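You operate a simulated robot arm through the tools that you are given. There is no shell and no other tool. Be economical: measure what you need, move in short steps, check, and stop when the job is done.

You are at the controls of a simulated robot arm. One attempt, no reset.

TASK
Push the right test drawer shut. Close the left test drawer. Turn the right number dial to 7. Turn the middle number dial to 7. Put the plain roll on the top of the wooden table. Take the red tape roll from the top of the wooden table and leave it on the beige check card there. Put the dotted roll on the top of the wooden table away on the left bay of the roll shelf. Fetch the yellow plug from the top of the wooden table and set it on the issue slip. Take the green plug from the top of the wooden table and leave it on top of the blue tape roll there. The order is free. Set down upright: plain roll, dotted roll.

The check looks at the end state, three seconds after you hand in, the way a careful person would. Anything else that was tipped, shoved, dropped, spilled or broken makes it a failure.

THE ROBOT
A 6-joint arm with a four-finger gripper on a trunk, on a base that drives. Base frame: it is fixed to the floor where the robot stands at the start and does not move with it; the origin is under the middle of the robot, x ahead of it, y to its left, z up; the surface under the hand at the start is at about z = 800. Lengths are in mm, angles in rad, forces in N, time in s.
With the tool pointing down near the work surface it reaches from about 300 to 700 mm from the robot's upright axis, wherever it stands. Its first joint turns from -2.897 to 2.897 rad. Places, roughly: blue tape roll (8x8x4 cm) [-4200, 4000, 800]; check card [-4500, 4500, 750]; dotted roll [-4500, 4250, 750]; green plug (4x4x4 cm) [-4000, 4200, 800]; issue slip [-4000, 4000, 750]; left bay of the roll shelf [-2500, 2900, 1300]; left test drawer [-200, 600, 700]; middle number dial [-2200, 2400, 900]; plain roll [-2250, 2500, 1250]; red tape roll (5x5x3 cm) [-4600, 4100, 800]; right number dial [-1800, 2100, 900]; right test drawer [500, 100, 700]; top of the wooden table [-4600, 4300, 800]; yellow plug (4x4x4 cm) [-4400, 4100, 800]. Payload 3.43 kg.
The tool frame sits at the grasp point between the pads (the TCP): z along the fingers, y along the line on which they close. The tips reach 30 mm beyond it. The gripper opens to 120 mm. The gripper's body begins 85 mm behind the TCP.
Orientation is told as [roll, pitch, yaw] about the base's x, y, z axes, in that order, counted from this pose: with the fingers straight down and closing along the base's y, the tool's x points along the base's -x, its y along +y and its z along -z.

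THE INTERFACE
- The arm moves only by the tool play_rows. Its argument "moves" is one flat list of numbers, 7 for each row, row after row: the shift along the tool's x, y, z in mm, then the turn, a rotation vector about the tool's x, y, z in rad, then the opening, from 0 (shut) to 1 (fully open). In form: [tx, ty, tz, rx, ry, rz, gripper, tx, ty, tz, rx, ry, rz, gripper, ...]. A call has 1 to 8 rows; each row shifts and turns the commanded pose from where the row before left it, along the tool's axes as they then stand. Each row takes 0.2 s and may step no farther than 50 mm and 0.15 rad from the row before; otherwise, or with a gripper value out of range, the whole call is refused. Where a pose cannot be reached the arm comes as near as it can. A force on the tool above 40 N (or 10 N above the force at the start of the call, whichever is more), or a blocked arm, ends the call early, and 0.2 s more pass. The fingers move at their own pace and stop on an object; they squeeze with about 30 N. The grip force told is the motor's: it shows also when the fingers shut on nothing. Time passes only in rows, and 0.2 s behind the last, so rows that do not move let the fingers close. It gives the time, the measured TCP pose, the force on the tool (base axes), the opening and the grip force at its end, in the units of the frame above (readings bear some noise), with the torque about the TCP (base axes, N m) and any sound that the robot's microphone picked up.
- Cameras (640 x 400 px; columns grow to the right, rows downward): "scene" is now at [17.5, 185.8, 1564.8]; the picture's right is [0.80, -0.61, 0.00], its down [-0.56, -0.73, -0.39] and it looks along [0.24, 0.31, -0.92] (base axes); focal length 274 px, centre (320, 200). "wrist" rides on the gripper at [71, -17, -120] in the tool frame; the picture's right is [0.23, 0.97, 0.00], its down [-0.81, 0.19, -0.55] and it looks along [-0.54, 0.13, 0.83] (tool axes); focal length 275 px, centre (320, 200). There is no depth. A picture from a camera that has moved, and an enlarged one, comes with that camera's place and axes in the base frame and with its lens.
- capture(camera): a new picture of that camera. The clock stands still meanwhile.
- slide_trunk(by): slides the trunk up (or, below 0, down) by that many mm; the arm and the scene camera ride with it, the base frame stays. It gives what a move gives, with no picture.
- drive_base(legs): drives the robot by 1 to 6 legs, each [ahead, left, turn to the left] in mm, mm and rad, along the robot's own axes; the way and the turn of a leg run together, so that a leg with both is an arc; at most 1500 mm and 3.142 rad a leg. The arm and the cameras ride along, it lands a little off, and it stops where it bumps. It gives what a move gives.
- turn_head(pan, tilt): turns the head with the scene camera to pan (to the left, within 2.094 rad either way) and tilt (down, from -0.506 to 1.204), counted from straight ahead of the robot. It gives what a move gives.
- close_up(camera, box): a new picture of the part [left, top, right, bottom] of that camera's present view, enlarged. The clock stands still meanwhile.
- sign_off(): hands the job in; it is judged then, once.

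Work in short steps. Places have to be worked out from the pictures, the camera data and where the tool is seen: move nearer, look again, correct. Check each grasp and each placing, and mend what went wrong. You have 207 turns and 184 pictures in all, those below and enlarged ones among them. Open the gripper and draw the arm clear of the work before you hand the job in, unless the task says otherwise; then end with one line.

The tools are called by a JSON object that holds its "name" and its "arguments". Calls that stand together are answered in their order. play_rows: Moves the arm, as the interface text tells. Its arguments: {"type":"object","properties":{"moves":{"type":"array","items":{"type":"number"}}},"required":["moves"]} The other tools are called the same way: slide_trunk (by) slides the trunk up or down; drive_base (legs) drives the base; turn_head (pan, tilt) turns the head that bears the scene camera; capture (camera) takes a picture; close_up (camera, box) takes an enlarged picture of a part of a camera's view; sign_off () hands the job in.

At the start:

```text
t: 0.0
ee_pos: [253.9, 331.8, 861.2]
tool_rot: [0.0, 0.0, -0.002]
force: [-1.4, -0.5, -0.5]
torque: [-0.02, 0.0, 0.01]
grip_width: 120.3
grasp_force: 0.0
trunk travel left (down, up): [-100.0, 340.0]
robot x, y, heading: [0.2, 2.5, -0.001]
head pan, tilt: [0.922, 1.169]
```

scene: 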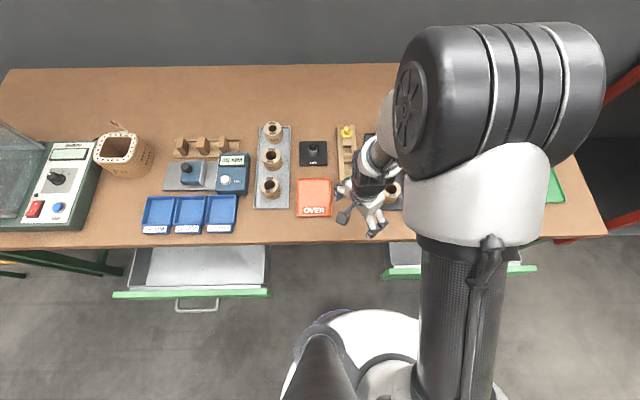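
wrist: 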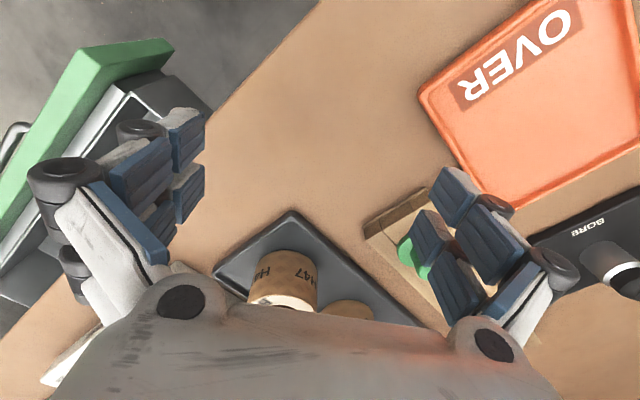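

The bench lies at about 53° left of the robot's front, with both drawers protruding toward me. I'll look at both drawers more closely first.

{"name": "close_up", "arguments": {"camera": "scene", "box": [90, 220, 310, 340]}}

{"name": "close_up", "arguments": {"camera": "scene", "box": [360, 180, 580, 320]}}

```text
2.91 times, centred on (200, 280) of scene
camera zoom: at [17.5, 185.8, 1564.8], right [0.8, -0.61, 0.0], down [-0.56, -0.73, -0.39], along [0.24, 0.31, -0.92], focal length 798 px, centre (669, -33)
```

zoom: 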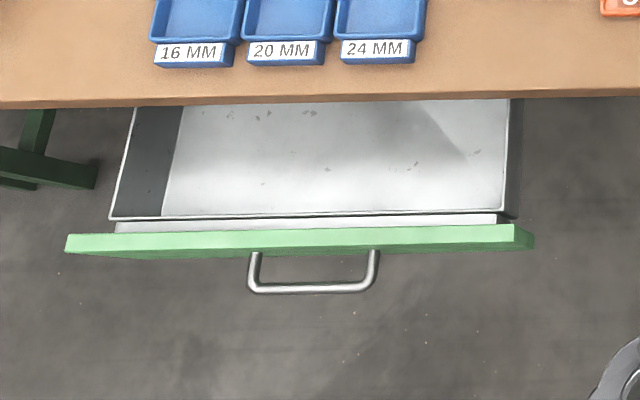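

```text
2.86 times, centred on (470, 250) of scene
camera zoom: at [17.5, 185.8, 1564.8], right [0.8, -0.61, 0.0], down [-0.56, -0.73, -0.39], along [0.24, 0.31, -0.92], focal length 784 px, centre (-109, 57)
```

zoom: 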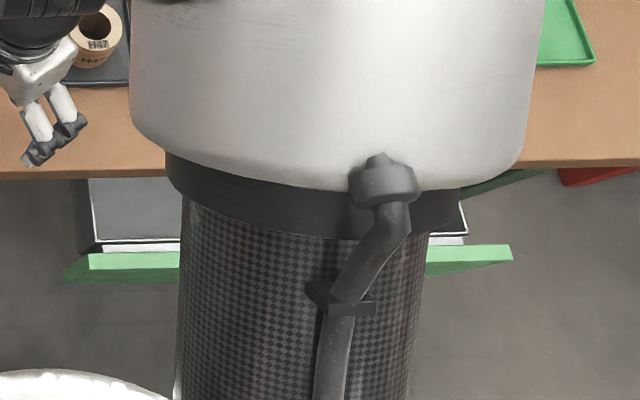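

The drawers have thick green fronts; the left one has a bow handle. Before driving I'll raise the hand and look around the room.

{"name": "play_rows", "arguments": {"moves": [0, 0, -50, 0, 0, 0, 1, 0, 0, -50, 0, 0, 0, 1, 0, 0, -50, 0, 0, 0, 1, 0, 0, -50, 0, 0, 0, 1]}}

{"name": "turn_head", "arguments": {"pan": 2.0, "tilt": 0.35}}

{"name": "capture", "arguments": {"camera": "scene"}}

{"name": "turn_head", "arguments": {"pan": 0.9, "tilt": 0.5}}

{"name": "capture", "arguments": {"camera": "scene"}}

```text
t: 1.0
ee_pos: [256.1, 335.4, 1061.9]
tool_rot: [-0.002, 0.001, 0.0]
force: [-0.3, -1.1, 0.4]
torque: [0.01, -0.03, -0.02]
grip_width: 119.9
grasp_force: 0.1
trunk travel left (down, up): [-100.0, 340.0]
robot x, y, heading: [0.6, 0.1, 0.004]
head pan, tilt: [0.922, 1.169]
```

```text
t: 2.3
ee_pos: [255.7, 336.1, 1060.6]
tool_rot: [0.0, -0.001, -0.001]
force: [0.2, -0.2, -0.1]
torque: [0.01, -0.02, -0.02]
grip_width: 119.9
grasp_force: 0.0
trunk travel left (down, up): [-100.0, 340.0]
robot x, y, heading: [3.0, 0.7, 0.001]
head pan, tilt: [2.0, 0.351]
```

```text
179 pictures are left
camera scene: at [-56.4, 224.2, 1630.4], right [0.91, 0.42, 0.0], down [0.14, -0.31, -0.94], along [-0.39, 0.85, -0.34], focal length 274 px, centre (320, 200)
```

scene: 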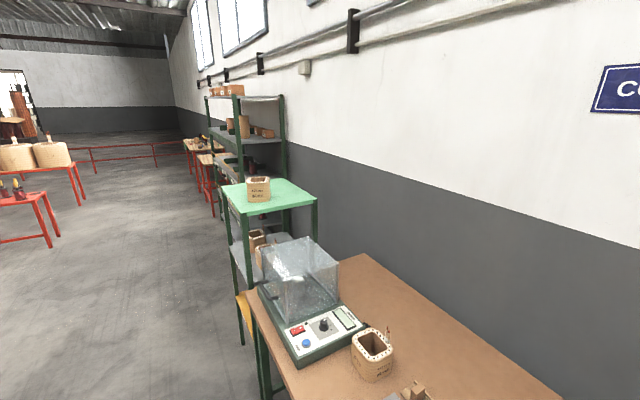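

```text
t: 3.6
ee_pos: [256.2, 336.7, 1060.7]
tool_rot: [0.0, -0.002, 0.0]
force: [-0.5, -0.8, -0.6]
torque: [0.01, -0.03, -0.01]
grip_width: 120.1
grasp_force: 0.0
trunk travel left (down, up): [-100.0, 340.0]
robot x, y, heading: [-0.9, -0.9, -0.001]
head pan, tilt: [0.901, 0.499]
```

```text
178 pictures are left
camera scene: at [38.7, 210.9, 1616.8], right [0.78, -0.62, 0.0], down [-0.3, -0.38, -0.88], along [0.54, 0.69, -0.48], focal length 274 px, centre (320, 200)
```

scene: 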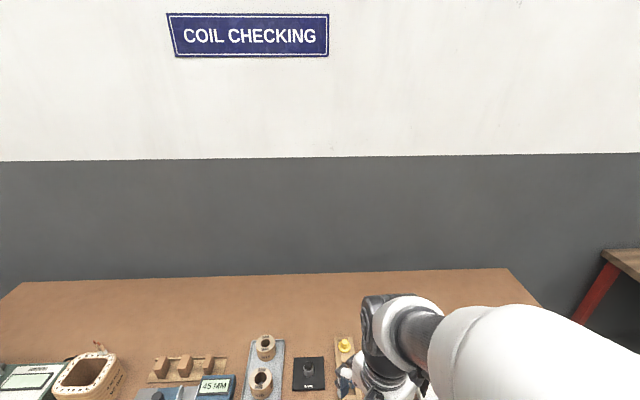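

The floor on the left is clear. I turn to face the bench, back off and shift left so that the left drawer is straight ahead, then look down.

{"name": "drive_base", "arguments": {"legs": [[0, 0, 0.921], [-260, 0, 0], [0, 478, 0]]}}

{"name": "turn_head", "arguments": {"pan": 0, "tilt": 0.9}}

{"name": "capture", "arguments": {"camera": "scene"}}

```text
t: 10.4
ee_pos: [-670.7, 479.0, 1061.6]
tool_rot: [0.002, 0.001, 0.951]
force: [0.5, 0.1, -0.3]
torque: [0.02, -0.05, -0.01]
grip_width: 120.0
grasp_force: 0.0
trunk travel left (down, up): [-100.0, 340.0]
robot x, y, heading: [-542.0, 71.1, 0.95]
head pan, tilt: [0.901, 0.499]
```

```text
t: 11.6
ee_pos: [-669.4, 479.4, 1061.8]
tool_rot: [0.001, 0.0, 0.949]
force: [0.2, 0.7, -0.1]
torque: [0.01, 0.01, -0.02]
grip_width: 120.1
grasp_force: 0.0
trunk travel left (down, up): [-100.0, 340.0]
robot x, y, heading: [-546.4, 75.1, 0.949]
head pan, tilt: [0.0, 0.901]
```

```text
177 pictures are left
camera scene: at [-624.0, 200.0, 1583.0], right [0.81, -0.58, 0.0], down [-0.46, -0.64, -0.62], along [0.36, 0.51, -0.78], focal length 274 px, centre (320, 200)
```

scene: 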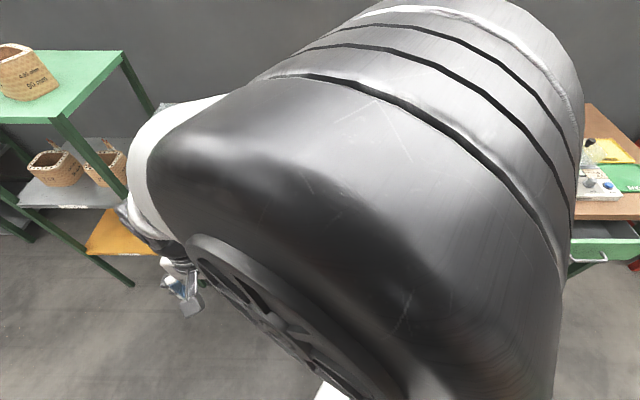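

Robot stands well in line (heading 0.95) but the arm hides the view. I bring the hand to straight ahead of the robot, staying high, then look.

{"name": "play_rows", "arguments": {"moves": [-10, -48, 0, 0, 0, 0, 0, -10, -48, 0, 0, 0, 0, 0, -10, -48, 0, 0, 0, 0, 0, -10, -48, 0, 0, 0, 0, 0, -20, -45, 0, 0, 0, 0, 0, -20, -45, 0, 0, 0, 0, 0, -20, -45, 0, 0, 0, 0, 0, -20, -10, 0, 0, 0, 0, 0]}}

{"name": "play_rows", "arguments": {"moves": [0, 0, 0, 0, -0.131, 0, 0, 0, 0, 0, 0, -0.131, 0, 0, 0, 0, 0, 0, -0.131, 0, 0, 0, 0, 0, 0, -0.131, 0, 0, 0, 0, 0, 0, -0.131, 0, 0, 0, 0, 0, 0, -0.131, 0, 0]}}

{"name": "capture", "arguments": {"camera": "scene"}}

```text
t: 13.4
ee_pos: [-322.6, 380.5, 1060.7]
tool_rot: [0.0, 0.002, 0.95]
force: [0.1, 0.9, 0.2]
torque: [0.0, 0.03, 0.01]
grip_width: 0.0
grasp_force: 19.2
trunk travel left (down, up): [-100.0, 340.0]
robot x, y, heading: [-545.8, 71.1, 0.944]
head pan, tilt: [0.0, 0.901]
```

```text
t: 14.8
ee_pos: [-274.7, 448.4, 1092.7]
tool_rot: [-0.001, -0.786, 0.948]
force: [-0.9, 0.3, 1.3]
torque: [0.0, -0.01, 0.01]
grip_width: 0.1
grasp_force: 30.1
out of reach, approached as far as the arm can: row 4, 5, 6
trunk travel left (down, up): [-100.0, 340.0]
robot x, y, heading: [-542.0, 72.2, 0.949]
head pan, tilt: [0.0, 0.901]
```

```text
176 pictures are left
camera scene: at [-623.5, 200.5, 1582.9], right [0.81, -0.58, 0.0], down [-0.46, -0.64, -0.62], along [0.36, 0.5, -0.78], focal length 274 px, centre (320, 200)
```

scene: 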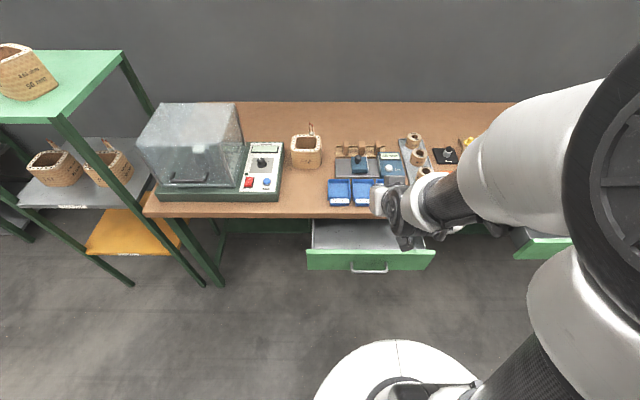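

The left drawer's front top is at about z 750, its face near n≈207 (bench normal), the bench edge at n≈350. I back off 60 mm, lower the tilted, closed fingers in front of the panel.

{"name": "drive_base", "arguments": {"legs": [[-60, 0, -0.028]]}}

{"name": "play_rows", "arguments": {"moves": [30, 0, 30, 0, 0, 0, 0, 30, 0, 30, 0, 0, 0, 0, 30, 0, 30, 0, 0, 0, 0, 30, 0, 30, 0, 0, 0, 0, 30, 0, 30, 0, 0, 0, 0, 30, 0, 30, 0, 0, 0, 0, 30, 0, 30, 0, 0, 0, 0, 28, 0, 28, 0, 0, 0, 0]}}

{"name": "capture", "arguments": {"camera": "scene"}}

{"name": "capture", "arguments": {"camera": "wrist"}}

```text
t: 15.8
ee_pos: [-301.6, 392.9, 1093.3]
tool_rot: [-0.002, -0.785, 0.921]
force: [-0.5, -0.4, -0.3]
torque: [0.01, -0.02, 0.0]
grip_width: 0.1
grasp_force: 30.1
trunk travel left (down, up): [-100.0, 340.0]
robot x, y, heading: [-579.3, 28.7, 0.925]
head pan, tilt: [0.0, 0.901]
```

```text
t: 17.6
ee_pos: [-297.2, 402.6, 757.3]
tool_rot: [0.001, -0.787, 0.921]
force: [0.1, -1.1, 0.9]
torque: [0.0, -0.02, 0.0]
grip_width: 0.0
grasp_force: 30.0
out of reach, approached as far as the arm can: row 1
trunk travel left (down, up): [-100.0, 340.0]
robot x, y, heading: [-581.1, 25.9, 0.923]
head pan, tilt: [0.0, 0.901]
```

```text
175 pictures are left
camera scene: at [-655.0, 155.4, 1582.9], right [0.8, -0.6, 0.0], down [-0.47, -0.62, -0.62], along [0.38, 0.49, -0.78], focal length 274 px, centre (320, 200)
```

scene: 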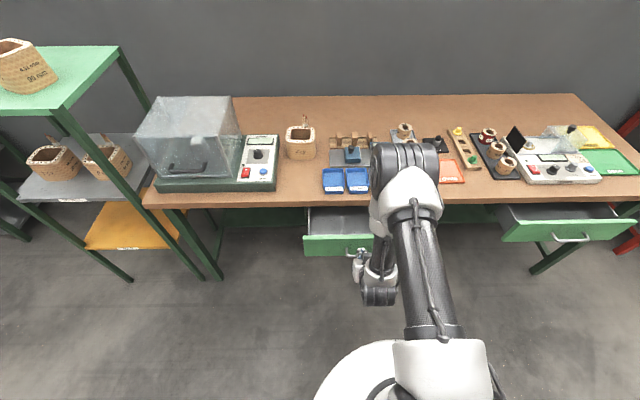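

```text
174 pictures are left
camera wrist: at [-363.7, 285.5, 790.8], right [-0.87, 0.46, -0.16], down [-0.04, 0.26, 0.96], along [0.48, 0.85, -0.21], focal length 275 px, centre (320, 200)
```

wrist: 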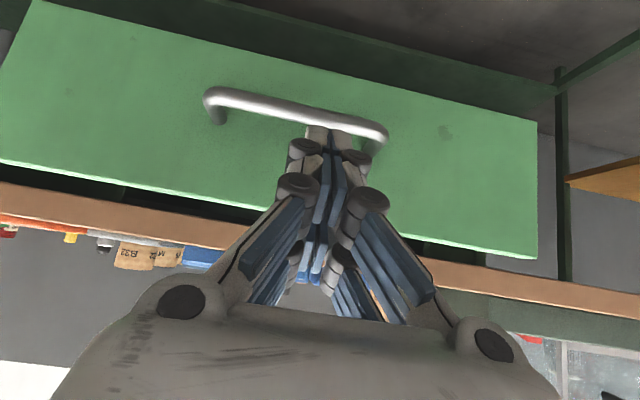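

Wrist view: panel spans z≈616–748, handle at z≈698; fingertip is above the handle at z≈732. I push straight ahead.

{"name": "play_rows", "arguments": {"moves": [-14, 0, 14, 0, 0, 0, 0, -14, 0, 14, 0, 0, 0, 0, -14, 0, 14, 0, 0, 0, 0, -14, 0, 14, 0, 0, 0, 0, -14, 0, 14, 0, 0, 0, 0, -14, 0, 14, 0, 0, 0, 0, -14, 0, 14, 0, 0, 0, 0, -14, 0, 14, 0, 0, 0, 0]}}

{"name": "capture", "arguments": {"camera": "scene"}}

```text
t: 19.4
ee_pos: [-200.0, 527.6, 757.4]
tool_rot: [0.0, -0.787, 0.922]
force: [0.2, 0.1, -0.3]
torque: [-0.01, 0.01, 0.03]
grip_width: 0.1
grasp_force: 33.3
trunk travel left (down, up): [-100.0, 340.0]
robot x, y, heading: [-577.9, 23.7, 0.92]
head pan, tilt: [0.0, 0.901]
```

```text
173 pictures are left
camera scene: at [-654.8, 155.4, 1582.9], right [0.8, -0.6, 0.0], down [-0.47, -0.62, -0.62], along [0.38, 0.49, -0.78], focal length 274 px, centre (320, 200)
```

scene: 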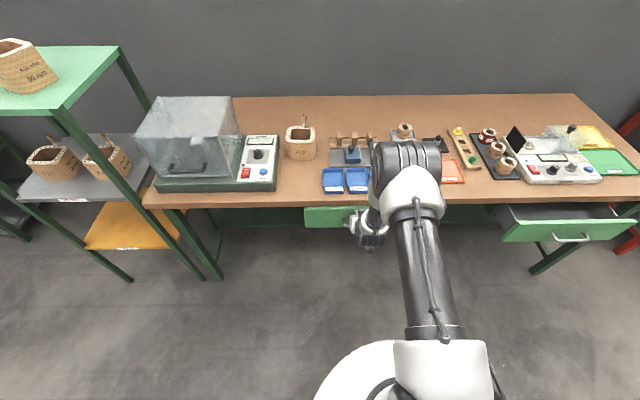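

The drawer has slid in to n≈325. I keep pushing in smaller steps until force rises.

{"name": "play_rows", "arguments": {"moves": [-7, 0, 7, 0, 0, 0, 0, -7, 0, 7, 0, 0, 0, 0, -7, 0, 7, 0, 0, 0, 0, -7, 0, 7, 0, 0, 0, 0, -7, 0, 7, 0, 0, 0, 0, -7, 0, 7, 0, 0, 0, 0, -7, 0, 7, 0, 0, 0, 0, -7, 0, 7, 0, 0, 0, 0]}}

{"name": "capture", "arguments": {"camera": "wrist"}}

```text
t: 20.4
ee_pos: [-181.1, 548.4, 748.6]
tool_rot: [-0.001, -0.756, 0.921]
force: [-4.2, -3.7, 1.0]
torque: [0.03, 0.02, 0.0]
grip_width: 0.2
grasp_force: 33.1
trunk travel left (down, up): [-100.0, 340.0]
robot x, y, heading: [-579.6, 24.7, 0.922]
head pan, tilt: [0.0, 0.901]
stopped in row 5: the force on the tool passed its limit at 44 N (the readings are from after the stop); the commanded pose is now the measured one
```

```text
172 pictures are left
camera wrist: at [-248.0, 433.3, 786.9], right [-0.88, 0.46, -0.16], down [-0.03, 0.28, 0.96], along [0.48, 0.84, -0.24], focal length 275 px, centre (320, 200)
```

wrist: 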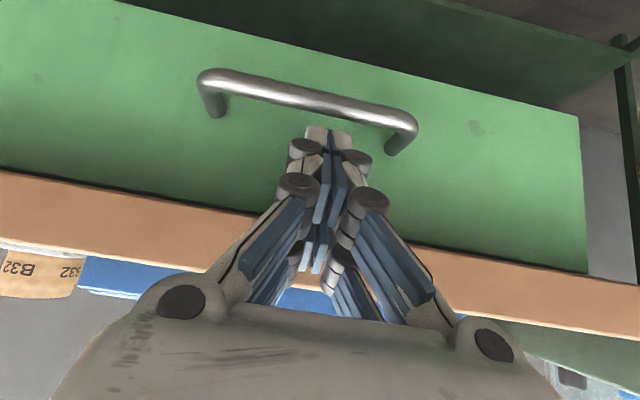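

Force rose to 44 N with the panel flush with the bench edge (tip n≈348). I withdraw and check from the side.

{"name": "play_rows", "arguments": {"moves": [30, 0, -30, 0, 0, 0, 0, 30, 0, -30, 0, 0, 0, 0, 20, 0, -20, 0, 0, 0, 0, 0, 0, 0, 0, 0, 0, 0]}}

{"name": "close_up", "arguments": {"camera": "scene", "box": [280, 170, 440, 270]}}

{"name": "capture", "arguments": {"camera": "wrist"}}

{"name": "close_up", "arguments": {"camera": "scene", "box": [480, 170, 640, 270]}}

```text
t: 21.4
ee_pos: [-249.1, 460.2, 752.6]
tool_rot: [0.0, -0.759, 0.922]
force: [-0.4, 0.2, 0.6]
torque: [0.03, -0.01, 0.0]
grip_width: 0.0
grasp_force: 33.2
trunk travel left (down, up): [-100.0, 340.0]
robot x, y, heading: [-582.7, 28.6, 0.92]
head pan, tilt: [0.0, 0.901]
```

```text
4.00 times, centred on (360, 220) of scene
camera zoom: at [-655.4, 154.8, 1582.9], right [0.8, -0.6, 0.0], down [-0.47, -0.62, -0.62], along [0.38, 0.49, -0.78], focal length 1097 px, centre (160, 120)
```

zoom: 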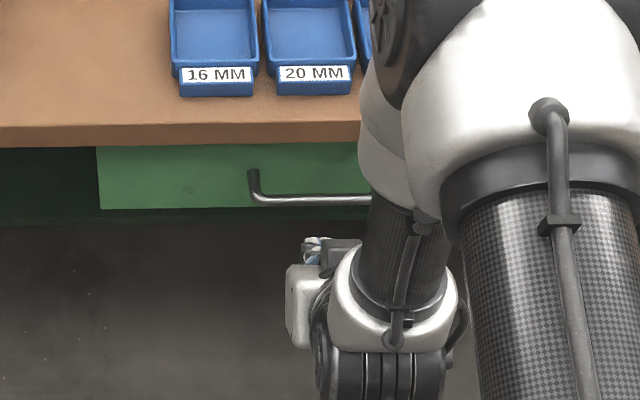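

```text
170 pictures are left
camera wrist: at [-314.7, 346.2, 790.4], right [-0.88, 0.46, -0.16], down [-0.03, 0.28, 0.96], along [0.48, 0.84, -0.23], focal length 275 px, centre (320, 200)
```

wrist: 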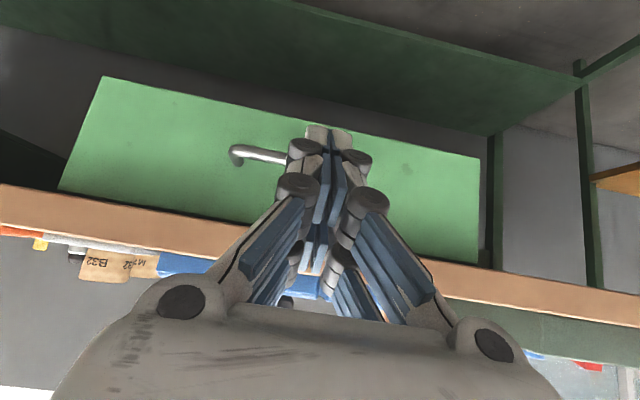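

```text
4.00 times, centred on (560, 220) of scene
camera zoom: at [-655.4, 154.8, 1582.9], right [0.8, -0.6, 0.0], down [-0.47, -0.62, -0.62], along [0.38, 0.49, -0.78], focal length 1097 px, centre (-640, 120)
```

zoom: 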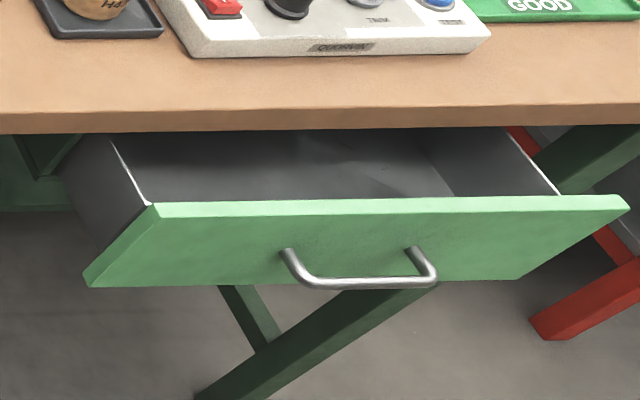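

The left drawer looks fully closed under the overhang. The right drawer's centre is at u≈338, front n≈280; I drive back a little and 815 mm right, keeping the arm as it is.

{"name": "drive_base", "arguments": {"legs": [[-60, 0, 0], [0, -815, 0]]}}

{"name": "capture", "arguments": {"camera": "scene"}}

{"name": "capture", "arguments": {"camera": "wrist"}}

```text
t: 26.3
ee_pos: [354.2, -68.2, 752.0]
tool_rot: [0.002, -0.761, 0.93]
force: [0.2, 0.2, -0.1]
torque: [-0.02, 0.01, 0.02]
grip_width: 0.0
grasp_force: 33.1
trunk travel left (down, up): [-100.0, 340.0]
robot x, y, heading: [31.0, -508.9, 0.93]
head pan, tilt: [0.0, 0.901]
```

```text
168 pictures are left
camera scene: at [-49.3, -379.2, 1583.0], right [0.8, -0.6, 0.0], down [-0.47, -0.63, -0.62], along [0.37, 0.5, -0.78], focal length 274 px, centre (320, 200)
```

scene: 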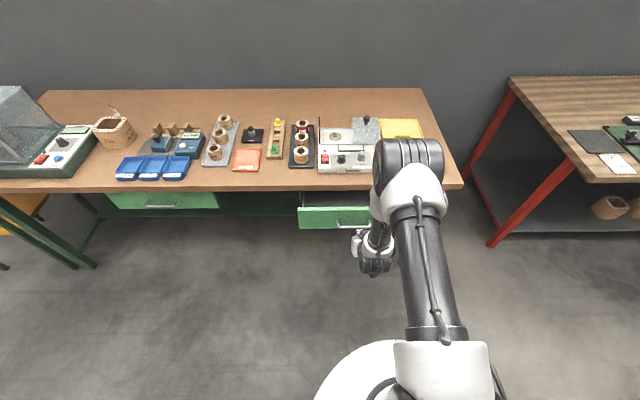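

```text
167 pictures are left
camera wrist: at [289.5, -184.2, 790.3], right [-0.88, 0.45, -0.16], down [-0.03, 0.28, 0.96], along [0.47, 0.85, -0.23], focal length 275 px, centre (320, 200)
```

wrist: 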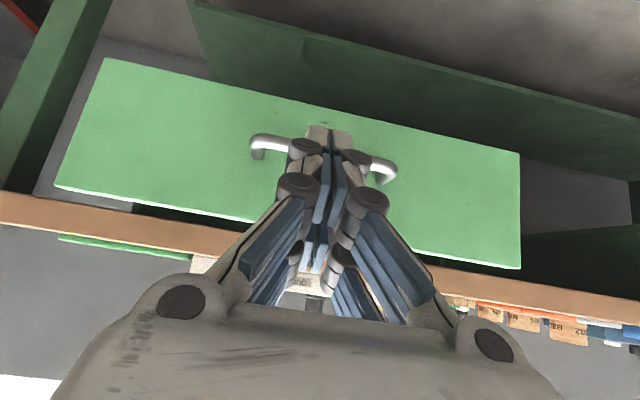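

Well centred on the right drawer's handle. I push ahead.

{"name": "play_rows", "arguments": {"moves": [-14, 0, 14, 0, 0, 0, 0, -14, 0, 14, 0, 0, 0, 0, -14, 0, 14, 0, 0, 0, 0, -14, 0, 14, 0, 0, 0, 0, -14, 0, 14, 0, 0, 0, 0, -14, 0, 14, 0, 0, 0, 0, -14, 0, 14, 0, 0, 0, 0]}}

{"name": "play_rows", "arguments": {"moves": [-7, 0, 7, 0, 0, 0, 0, -7, 0, 7, 0, 0, 0, 0, -7, 0, 7, 0, 0, 0, 0, -7, 0, 7, 0, 0, 0, 0, -7, 0, 7, 0, 0, 0, 0, -7, 0, 7, 0, 0, 0, 0]}}

{"name": "capture", "arguments": {"camera": "wrist"}}

```text
t: 27.9
ee_pos: [437.7, 43.6, 748.6]
tool_rot: [-0.001, -0.762, 0.93]
force: [-1.1, 0.0, -0.3]
torque: [0.0, 0.0, -0.02]
grip_width: 0.1
grasp_force: 34.0
trunk travel left (down, up): [-100.0, 340.0]
robot x, y, heading: [28.2, -505.5, 0.934]
head pan, tilt: [0.0, 0.901]
```

```text
t: 29.3
ee_pos: [464.6, 79.8, 742.8]
tool_rot: [0.0, -0.74, 0.932]
force: [-7.3, -9.9, 3.6]
torque: [-0.12, 0.08, 0.05]
grip_width: 5.9
grasp_force: 33.8
trunk travel left (down, up): [-100.0, 340.0]
robot x, y, heading: [25.8, -509.6, 0.931]
head pan, tilt: [0.0, 0.901]
stopped in row 6: the force on the tool passed its limit at 50 N (the readings are from after the stop); the commanded pose is now the measured one
```

```text
166 pictures are left
camera wrist: at [400.0, -35.7, 781.7], right [-0.88, 0.44, -0.16], down [-0.02, 0.3, 0.96], along [0.47, 0.85, -0.25], focal length 275 px, centre (320, 200)
```

wrist: 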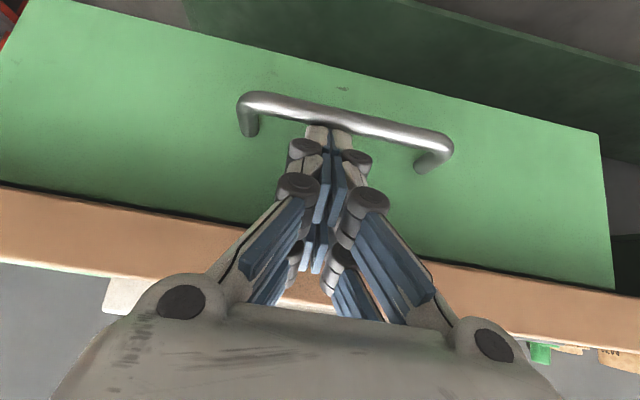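

Force reached 50 N; the drawer seems home. I withdraw and check.

{"name": "play_rows", "arguments": {"moves": [30, 0, -30, 0, 0, 0, 0, 30, 0, -30, 0, 0, 0, 0, 30, 0, -30, 0, 0, 0, 0, 30, 0, -30, 0, 0, 0, 0]}}

{"name": "capture", "arguments": {"camera": "wrist"}}

{"name": "capture", "arguments": {"camera": "scene"}}

```text
t: 30.3
ee_pos: [364.8, -52.2, 752.8]
tool_rot: [0.0, -0.745, 0.93]
force: [0.2, 0.0, 1.0]
torque: [0.0, 0.0, -0.03]
grip_width: 0.2
grasp_force: 33.6
trunk travel left (down, up): [-100.0, 340.0]
robot x, y, heading: [28.9, -508.0, 0.933]
head pan, tilt: [0.0, 0.901]
```

```text
165 pictures are left
camera wrist: at [300.5, -168.9, 791.9], right [-0.88, 0.44, -0.16], down [-0.02, 0.29, 0.96], along [0.47, 0.85, -0.25], focal length 275 px, centre (320, 200)
```

wrist: 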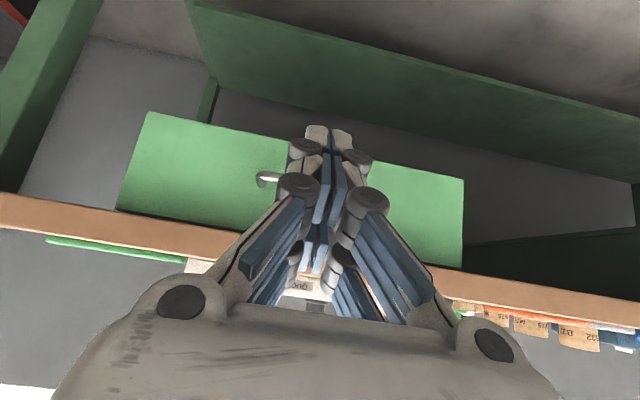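

```text
164 pictures are left
camera scene: at [-50.2, -379.8, 1583.0], right [0.8, -0.6, 0.0], down [-0.47, -0.63, -0.62], along [0.37, 0.5, -0.78], focal length 274 px, centre (320, 200)
```

scene: 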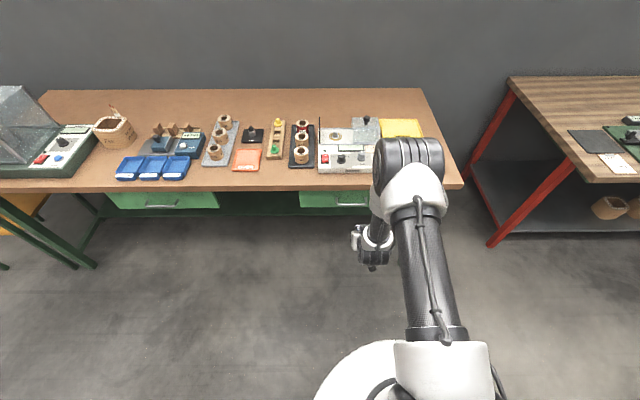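

Both drawer fronts now sit at the same depth, flush beneath the bench edge. Next, the dials to the left along the wall: I raise and untilt the hand, and look left before driving.

{"name": "play_rows", "arguments": {"moves": [-30, 0, -34, 0, 0, 0, 0, -30, 0, -34, 0, 0, 0, 0, -30, 0, -34, 0, 0.149, 0, 0, -28, 0, -34, 0, 0.149, 0, 0, -20, 0, -34, 0, 0.149, 0, 0, 0, 0, -40, 0, 0.149, 0, 0, 30, 0, -40, 0, 0.149, 0, 0, 40, 0, 0, 0, 0, 0, 0]}}

{"name": "turn_head", "arguments": {"pan": 1.4, "tilt": 0.3}}

{"name": "capture", "arguments": {"camera": "scene"}}

```text
t: 32.1
ee_pos: [312.4, -124.9, 1042.7]
tool_rot: [0.0, 0.0, 0.932]
force: [0.4, -0.7, 0.5]
torque: [0.03, -0.01, 0.01]
grip_width: 0.2
grasp_force: 34.1
trunk travel left (down, up): [-100.0, 340.0]
robot x, y, heading: [26.4, -509.4, 0.928]
head pan, tilt: [0.0, 0.901]
```

```text
t: 33.6
ee_pos: [313.4, -122.2, 1042.9]
tool_rot: [0.001, -0.001, 0.933]
force: [-0.1, 0.5, 0.7]
torque: [0.02, -0.01, -0.02]
grip_width: 0.0
grasp_force: 33.2
trunk travel left (down, up): [-100.0, 340.0]
robot x, y, heading: [29.3, -507.5, 0.93]
head pan, tilt: [1.4, 0.3]
```

```text
163 pictures are left
camera scene: at [-159.2, -372.4, 1635.2], right [0.72, 0.69, 0.0], down [0.2, -0.21, -0.96], along [-0.66, 0.69, -0.3], focal length 274 px, centre (320, 200)
```

scene: 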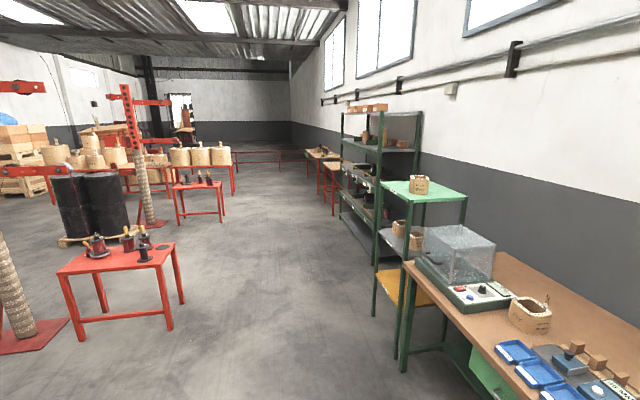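

The corridor is clear; the tall shelf with the dials starts near u≈-2700, n≈650. I strafe left about 3.2 m and look again.

{"name": "drive_base", "arguments": {"legs": [[0, 1100, 0], [0, 1100, 0], [0, 1080, 0]]}}

{"name": "turn_head", "arguments": {"pan": 0.2, "tilt": 0.4}}

{"name": "capture", "arguments": {"camera": "scene"}}

```text
t: 49.9
ee_pos: [-2324.5, 1902.2, 1042.7]
tool_rot: [0.001, 0.0, 0.902]
force: [-0.1, 0.3, -0.8]
torque: [0.03, -0.01, 0.02]
grip_width: 0.0
grasp_force: 34.3
trunk travel left (down, up): [-100.0, 340.0]
robot x, y, heading: [-2621.5, 1527.8, 0.901]
head pan, tilt: [1.4, 0.3]
```

```text
t: 51.3
ee_pos: [-2324.0, 1901.2, 1042.3]
tool_rot: [0.001, 0.0, 0.902]
force: [0.0, -0.1, -0.6]
torque: [0.02, 0.01, 0.01]
grip_width: 0.0
grasp_force: 33.3
trunk travel left (down, up): [-100.0, 340.0]
robot x, y, heading: [-2619.0, 1525.4, 0.901]
head pan, tilt: [0.201, 0.4]
```

```text
162 pictures are left
camera scene: at [-2699.2, 1680.1, 1626.0], right [0.89, -0.45, 0.0], down [-0.18, -0.35, -0.92], along [0.41, 0.82, -0.39], focal length 274 px, centre (320, 200)
```

scene: 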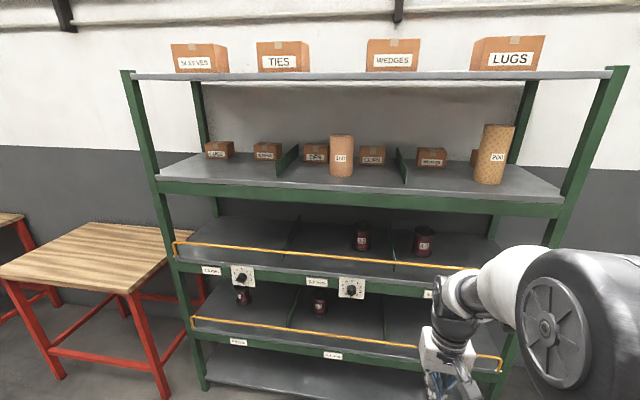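

Shelf is in view: rolls on the roll shelf, dials on the rail below, wooden tables to the left. I zoom in on the dials and rolls.

{"name": "close_up", "arguments": {"camera": "scene", "box": [200, 240, 480, 370]}}

{"name": "close_up", "arguments": {"camera": "scene", "box": [160, 110, 560, 230]}}

{"name": "turn_head", "arguments": {"pan": 1.0, "tilt": 0.5}}

{"name": "capture", "arguments": {"camera": "scene"}}

```text
2.29 times, centred on (340, 305) of scene
camera zoom: at [-2699.2, 1680.1, 1626.0], right [0.89, -0.45, 0.0], down [-0.18, -0.35, -0.92], along [0.41, 0.82, -0.39], focal length 627 px, centre (274, -40)
```

zoom: 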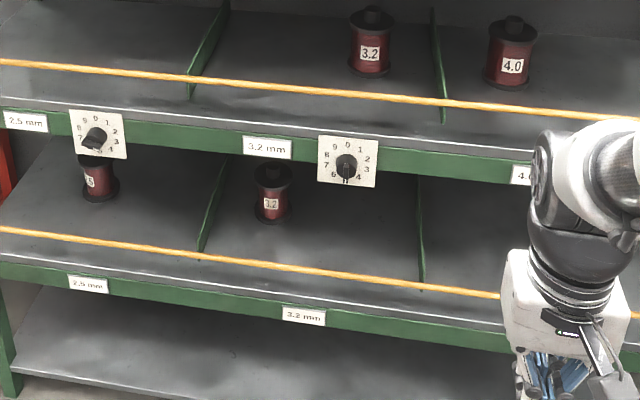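

```text
1.60 times, centred on (360, 170) of scene
camera zoom: at [-2699.2, 1680.1, 1626.0], right [0.89, -0.45, 0.0], down [-0.18, -0.35, -0.92], along [0.41, 0.82, -0.39], focal length 439 px, centre (256, 248)
```

zoom: 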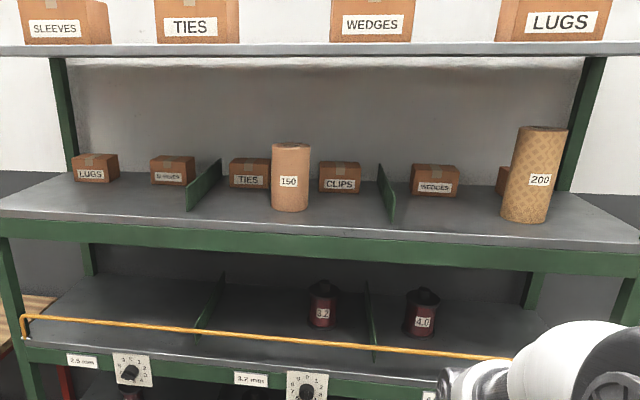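

```text
t: 52.4
ee_pos: [-2324.8, 1902.2, 1042.5]
tool_rot: [0.002, 0.0, 0.901]
force: [0.3, -0.2, 0.6]
torque: [0.0, -0.03, 0.0]
grip_width: 0.2
grasp_force: 33.0
trunk travel left (down, up): [-100.0, 340.0]
robot x, y, heading: [-2620.3, 1527.6, 0.903]
head pan, tilt: [1.0, 0.499]
```

```text
159 pictures are left
camera scene: at [-2770.4, 1683.4, 1616.8], right [0.95, 0.32, 0.0], down [0.16, -0.45, -0.88], along [-0.29, 0.83, -0.48], focal length 274 px, centre (320, 200)
```

scene: 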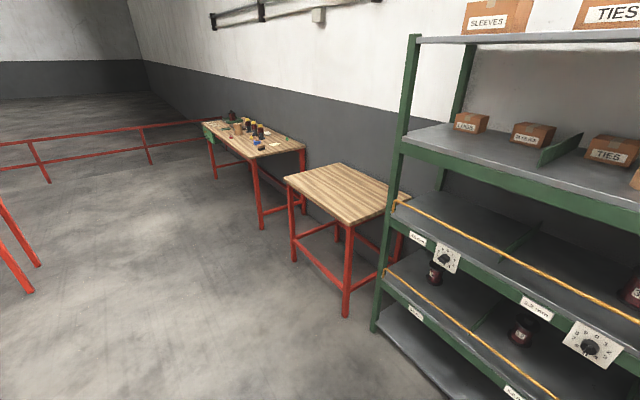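

The plugs table is the far one; the middle bay holds plain roll "150". Middle knob is at about [-2225, 2365, 905]. I turn the tool horizontal here in free space, then take the head for a close view of the dials.

{"name": "play_rows", "arguments": {"moves": [-30, 0, 40, 0, 0, 0, 0, -30, 0, 40, 0, 0, 0, 0, -20, 0, 30, 0, 0, 0, 0, 0, 0, 0, 0, -0.145, 0, 0, 0, 0, 0, 0, -0.145, 0, 0, 0, 0, 0, 0, -0.145, 0, 0, 0, 0, 0, 0, -0.145, 0, 0, 0, 0, 0, 0, -0.145, 0, 0]}}

{"name": "play_rows", "arguments": {"moves": [0, 0, 0, 0, -0.141, 0, 0, 0, 0, 0, 0, -0.141, 0, 0, 0, 0, 0, 0, -0.141, 0, 0, 0, 0, 0, 0, -0.141, 0, 0, 0, 0, 0, 0, -0.141, 0, 0, 0, 0, 0, 0, -0.141, 0, 0]}}

{"name": "drive_base", "arguments": {"legs": [[0, 193, 0.02]]}}

{"name": "turn_head", "arguments": {"pan": 0, "tilt": 0.6}}

{"name": "capture", "arguments": {"camera": "scene"}}

```text
t: 54.2
ee_pos: [-2274.8, 1963.7, 930.2]
tool_rot: [0.0, -0.724, 0.903]
force: [0.0, 0.5, 1.1]
torque: [-0.02, 0.03, 0.0]
grip_width: 0.0
grasp_force: 33.2
trunk travel left (down, up): [-100.0, 340.0]
robot x, y, heading: [-2620.2, 1526.0, 0.901]
head pan, tilt: [1.0, 0.499]
```

```text
t: 55.6
ee_pos: [-2274.1, 1964.5, 932.1]
tool_rot: [3.105, -1.569, -2.207]
force: [1.4, 0.7, -0.4]
torque: [0.02, -0.01, 0.02]
grip_width: 0.1
grasp_force: 33.4
trunk travel left (down, up): [-100.0, 340.0]
robot x, y, heading: [-2622.2, 1524.2, 0.903]
head pan, tilt: [1.0, 0.499]
```

```text
t: 57.2
ee_pos: [-2431.8, 2086.6, 932.7]
tool_rot: [-2.028, -1.571, 2.949]
force: [0.5, 1.1, 0.4]
torque: [0.03, 0.05, 0.01]
grip_width: 0.1
grasp_force: 33.8
trunk travel left (down, up): [-100.0, 340.0]
robot x, y, heading: [-2765.5, 1644.4, 0.919]
head pan, tilt: [1.0, 0.499]
```

```text
t: 58.4
ee_pos: [-2431.8, 2085.2, 932.1]
tool_rot: [2.514, -1.572, -1.596]
force: [-0.6, 0.2, -0.3]
torque: [-0.02, -0.02, -0.01]
grip_width: 0.0
grasp_force: 33.1
trunk travel left (down, up): [-100.0, 340.0]
robot x, y, heading: [-2775.3, 1642.6, 0.915]
head pan, tilt: [0.0, 0.6]
```

```text
158 pictures are left
camera scene: at [-2838.6, 1782.6, 1607.7], right [0.79, -0.61, 0.0], down [-0.34, -0.45, -0.83], along [0.5, 0.66, -0.56], focal length 274 px, centre (320, 200)
```

scene: 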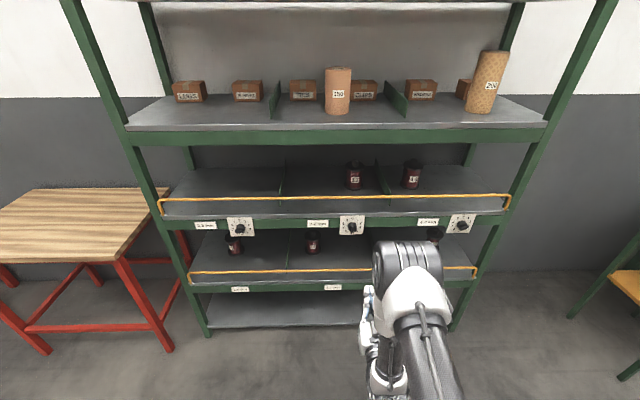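

From two views the middle knob is near [-2216, 2386, 889], the right one near [-1849, 2127, 895], shelf normal about 0.95. I square up, drive ahead 220 mm, lower the tool and open it a bit.

{"name": "drive_base", "arguments": {"legs": [[0, 0, 0.033], [200, -18, 0]]}}

{"name": "play_rows", "arguments": {"moves": [43, 0, 0, 0, 0, 0, 0.6, 0, 0, 0, 0, 0, 0, 0.6, 0, 0, 0, 0, 0, 0, 0.6]}}

{"name": "capture", "arguments": {"camera": "wrist"}}

{"name": "capture", "arguments": {"camera": "scene"}}

```text
t: 60.4
ee_pos: [-2313.3, 2247.1, 932.4]
tool_rot: [0.399, -1.572, 0.547]
force: [0.4, 0.2, -0.7]
torque: [0.0, -0.01, 0.04]
grip_width: 0.0
grasp_force: 33.5
trunk travel left (down, up): [-100.0, 340.0]
robot x, y, heading: [-2640.4, 1791.7, 0.945]
head pan, tilt: [0.0, 0.6]
```

```text
t: 61.2
ee_pos: [-2312.2, 2245.3, 889.9]
tool_rot: [2.964, -1.571, -2.018]
force: [-0.7, -0.6, 0.1]
torque: [0.03, -0.01, -0.02]
grip_width: 58.3
grasp_force: 0.0
trunk travel left (down, up): [-100.0, 340.0]
robot x, y, heading: [-2642.1, 1793.4, 0.948]
head pan, tilt: [0.0, 0.6]
```

```text
157 pictures are left
camera wrist: at [-2367.4, 2139.8, 818.3], right [-0.79, 0.57, -0.23], down [-0.48, -0.34, 0.81], along [0.38, 0.75, 0.54], focal length 275 px, centre (320, 200)
```

wrist: 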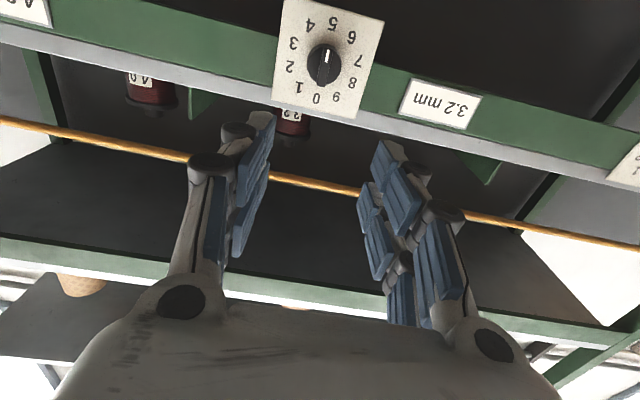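

```text
156 pictures are left
camera scene: at [-2712.0, 1931.7, 1607.7], right [0.81, -0.58, 0.0], down [-0.33, -0.46, -0.83], along [0.48, 0.67, -0.56], focal length 274 px, centre (320, 200)
```

scene: 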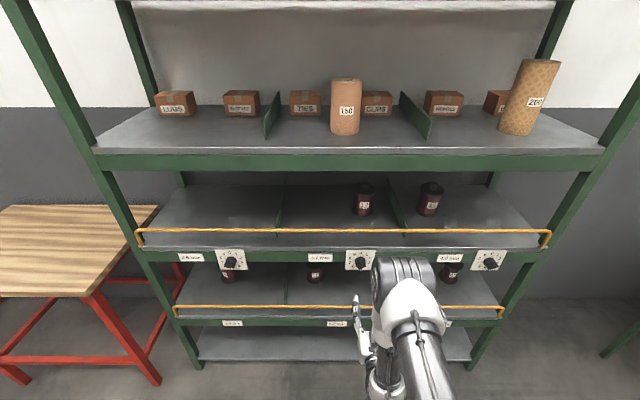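

The wrist camera shows the middle dial (upside down). I zoom in to read the pointer.

{"name": "close_up", "arguments": {"camera": "wrist", "box": [250, 0, 410, 120]}}

{"name": "close_up", "arguments": {"camera": "scene", "box": [330, 235, 520, 295]}}

```text
3.33 times, centred on (330, 60) of wrist
camera zoom: at [-2367.4, 2139.8, 818.3], right [-0.79, 0.57, -0.23], down [-0.48, -0.34, 0.81], along [0.38, 0.75, 0.54], focal length 918 px, centre (287, 667)
```

zoom: 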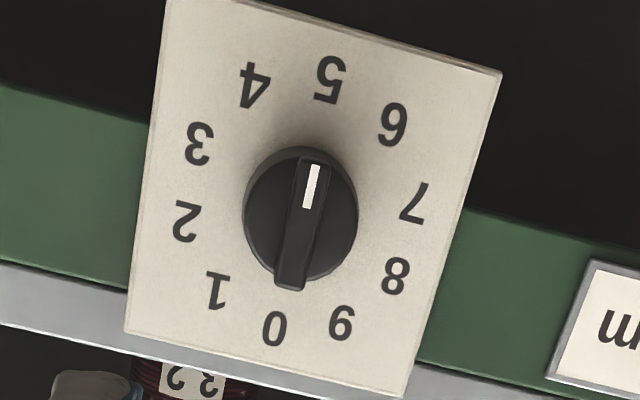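

```text
3.37 times, centred on (425, 265) of scene
camera zoom: at [-2712.0, 1931.7, 1607.7], right [0.81, -0.58, 0.0], down [-0.33, -0.46, -0.83], along [0.48, 0.67, -0.56], focal length 924 px, centre (-34, -19)
```

zoom: 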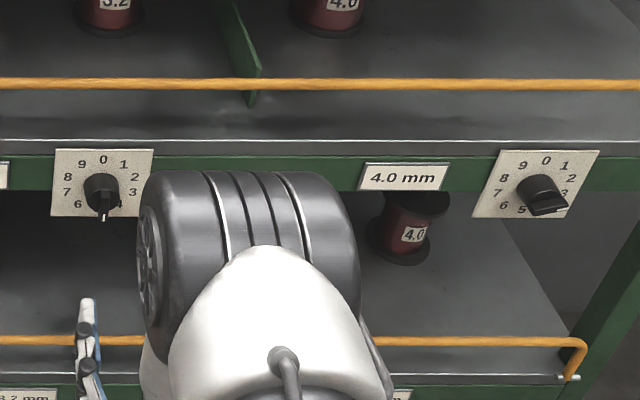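

The middle dial stands at 5; it needs +72° clockwise. Triangulated knob: about [-2193, 2408, 861], i.e. 200 mm ahead and 29 mm below TCP. I approach 140 mm and re-measure.

{"name": "play_rows", "arguments": {"moves": [15, 0, 40, 0, 0, 0, 0.6, 14, 0, 40, 0, 0, 0, 0.6, 0, 0, 40, 0, 0, 0, 0.6, 0, 0, 15, 0, 0, 0, 0.6]}}

{"name": "capture", "arguments": {"camera": "wrist"}}

{"name": "close_up", "arguments": {"camera": "scene", "box": [310, 230, 430, 305]}}

```text
t: 62.2
ee_pos: [-2235.8, 2358.6, 858.5]
tool_rot: [0.343, -1.57, 0.606]
force: [-0.4, 0.7, -0.3]
torque: [-0.02, 0.0, 0.04]
grip_width: 71.7
grasp_force: 0.0
trunk travel left (down, up): [-100.0, 340.0]
robot x, y, heading: [-2636.6, 1793.4, 0.946]
head pan, tilt: [0.0, 0.6]
```

```text
153 pictures are left
camera wrist: at [-2290.3, 2252.7, 785.9], right [-0.79, 0.57, -0.23], down [-0.48, -0.34, 0.81], along [0.38, 0.75, 0.54], focal length 275 px, centre (320, 200)
```

wrist: 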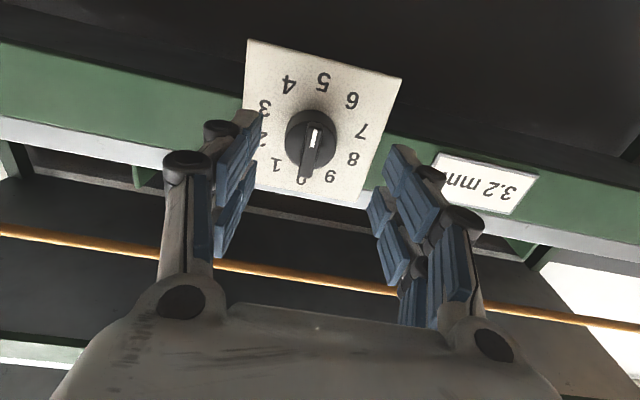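

```text
5.33 times, centred on (370, 268) of scene
camera zoom: at [-2711.9, 1931.9, 1607.7], right [0.81, -0.58, 0.0], down [-0.33, -0.46, -0.82], along [0.48, 0.67, -0.57], focal length 1463 px, centre (53, -160)
```

zoom: 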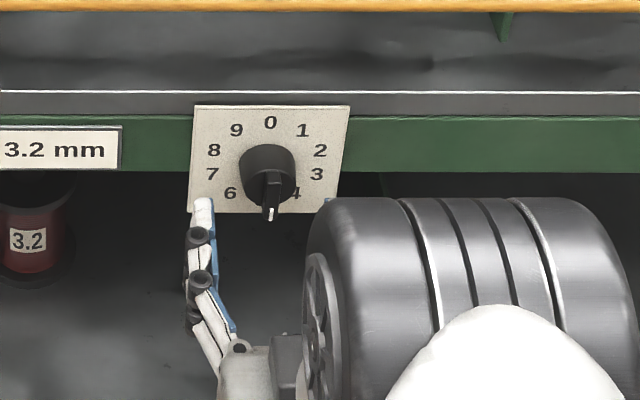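

Re-measured: the knob's ridge is 66 mm ahead of TCP, 5 mm to the right, level. I advance 48 mm, centre, and close on the ridge.

{"name": "play_rows", "arguments": {"moves": [0, -5, 24, 0, 0, 0, 0.6, 0, 0, 24, 0, 0, 0, 0.6, 0, 0, 0, 0, 0, 0, 0, 0, 0, 0, 0, 0, 0, 0, 0, 0, 0, 0, 0, 0, 0, 0, 0, 0, 0, 0, 0, 0]}}

{"name": "capture", "arguments": {"camera": "wrist"}}

```text
t: 63.6
ee_pos: [-2203.2, 2392.4, 858.7]
tool_rot: [-1.811, -1.571, 2.758]
force: [-6.9, -1.6, 0.0]
torque: [0.15, -0.13, 0.18]
grip_width: 35.6
grasp_force: 37.7
trunk travel left (down, up): [-100.0, 340.0]
robot x, y, heading: [-2637.7, 1794.5, 0.944]
head pan, tilt: [0.0, 0.6]
```

```text
151 pictures are left
camera wrist: at [-2256.8, 2287.6, 786.6], right [-0.79, 0.57, -0.23], down [-0.48, -0.34, 0.81], along [0.38, 0.75, 0.54], focal length 275 px, centre (320, 200)
```

wrist: 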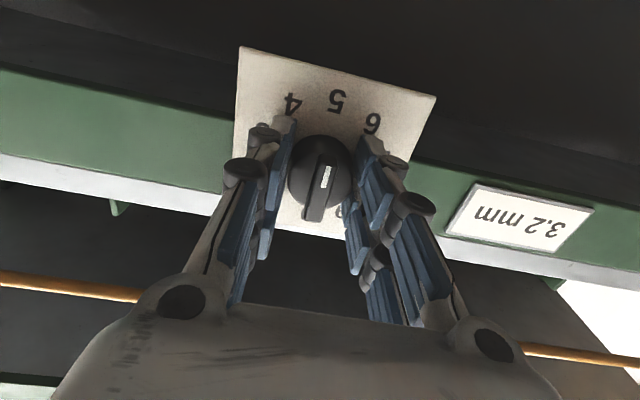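

The fingers hold the 35.6 mm knob disc. I turn clockwise by about 1.12 rad first, then check.

{"name": "play_rows", "arguments": {"moves": [0, 0, 0, 0, 0, 0.14, 0, 0, 0, 0, 0, 0, 0.14, 0, 0, 0, 0, 0, 0, 0.14, 0, 0, 0, 0, 0, 0, 0.14, 0, 0, 0, 0, 0, 0, 0.14, 0, 0, 0, 0, 0, 0, 0.14, 0, 0, 0, 0, 0, 0, 0.14, 0, 0, 0, 0, 0, 0, 0.14, 0]}}

{"name": "capture", "arguments": {"camera": "wrist"}}

{"name": "close_up", "arguments": {"camera": "scene", "box": [310, 230, 430, 305]}}

```text
t: 65.4
ee_pos: [-2201.0, 2393.4, 859.6]
tool_rot: [1.568, -0.448, -0.625]
force: [5.2, 4.1, -6.6]
torque: [-0.4, 0.26, 0.0]
grip_width: 35.7
grasp_force: 45.4
trunk travel left (down, up): [-100.0, 340.0]
robot x, y, heading: [-2637.8, 1792.1, 0.951]
head pan, tilt: [0.0, 0.6]
```

```text
150 pictures are left
camera wrist: at [-2317.5, 2331.1, 812.4], right [-0.51, 0.37, 0.78], down [0.2, -0.83, 0.53], along [0.84, 0.42, 0.35], focal length 275 px, centre (320, 200)
```

wrist: 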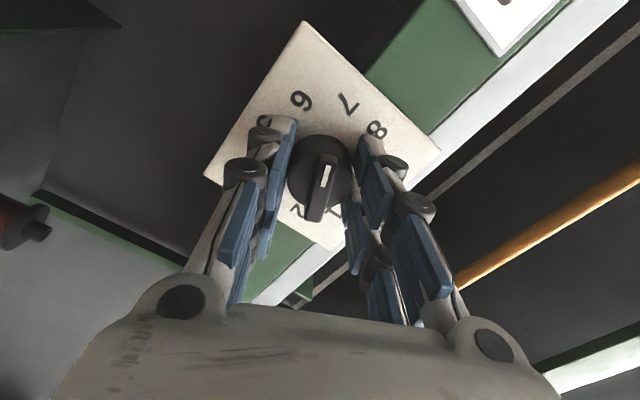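

```text
5.33 times, centred on (370, 268) of scene
camera zoom: at [-2710.7, 1933.0, 1607.7], right [0.81, -0.58, 0.0], down [-0.33, -0.46, -0.82], along [0.48, 0.67, -0.57], focal length 1463 px, centre (53, -160)
```

zoom: 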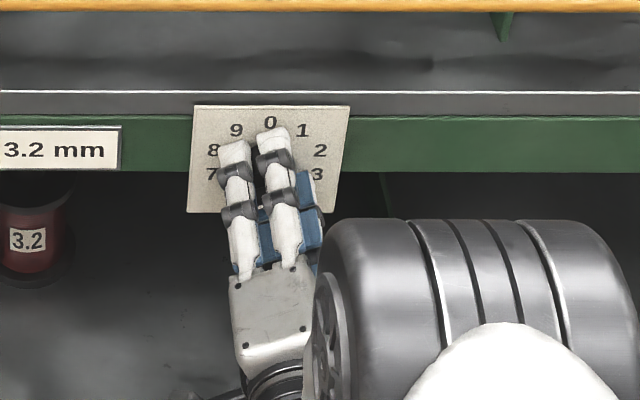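

The knob turns with the grip. I add the remaining 0.14 rad, release, back off a little, and read.

{"name": "play_rows", "arguments": {"moves": [0, 0, 0, 0, 0, 0.07, 0, 0, 0, 0, 0, 0, 0.07, 0, 0, 0, 0, 0, 0, 0, 0, 0, 0, 0, 0, 0, 0, 0.6, 0, 0, 0, 0, 0, 0, 0.6, 0, 0, -30, 0, 0, 0, 0.6, 0, 0, -30, 0, 0, 0, 0.6]}}

{"name": "close_up", "arguments": {"camera": "wrist", "box": [200, 40, 440, 190]}}

```text
t: 67.0
ee_pos: [-2239.7, 2344.5, 861.5]
tool_rot: [1.571, -0.31, -0.624]
force: [-0.4, 0.0, 1.1]
torque: [0.01, 0.0, 0.03]
grip_width: 72.2
grasp_force: 0.0
trunk travel left (down, up): [-100.0, 340.0]
robot x, y, heading: [-2638.0, 1796.0, 0.942]
head pan, tilt: [0.0, 0.6]
```

```text
2.67 times, centred on (320, 115) of wrist
camera zoom: at [-2358.0, 2285.4, 823.5], right [-0.42, 0.3, 0.86], down [0.26, -0.87, 0.43], along [0.87, 0.4, 0.29], focal length 734 px, centre (320, 427)
```

zoom: 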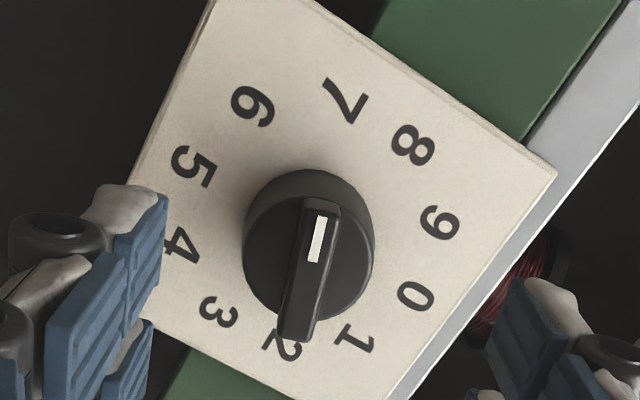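

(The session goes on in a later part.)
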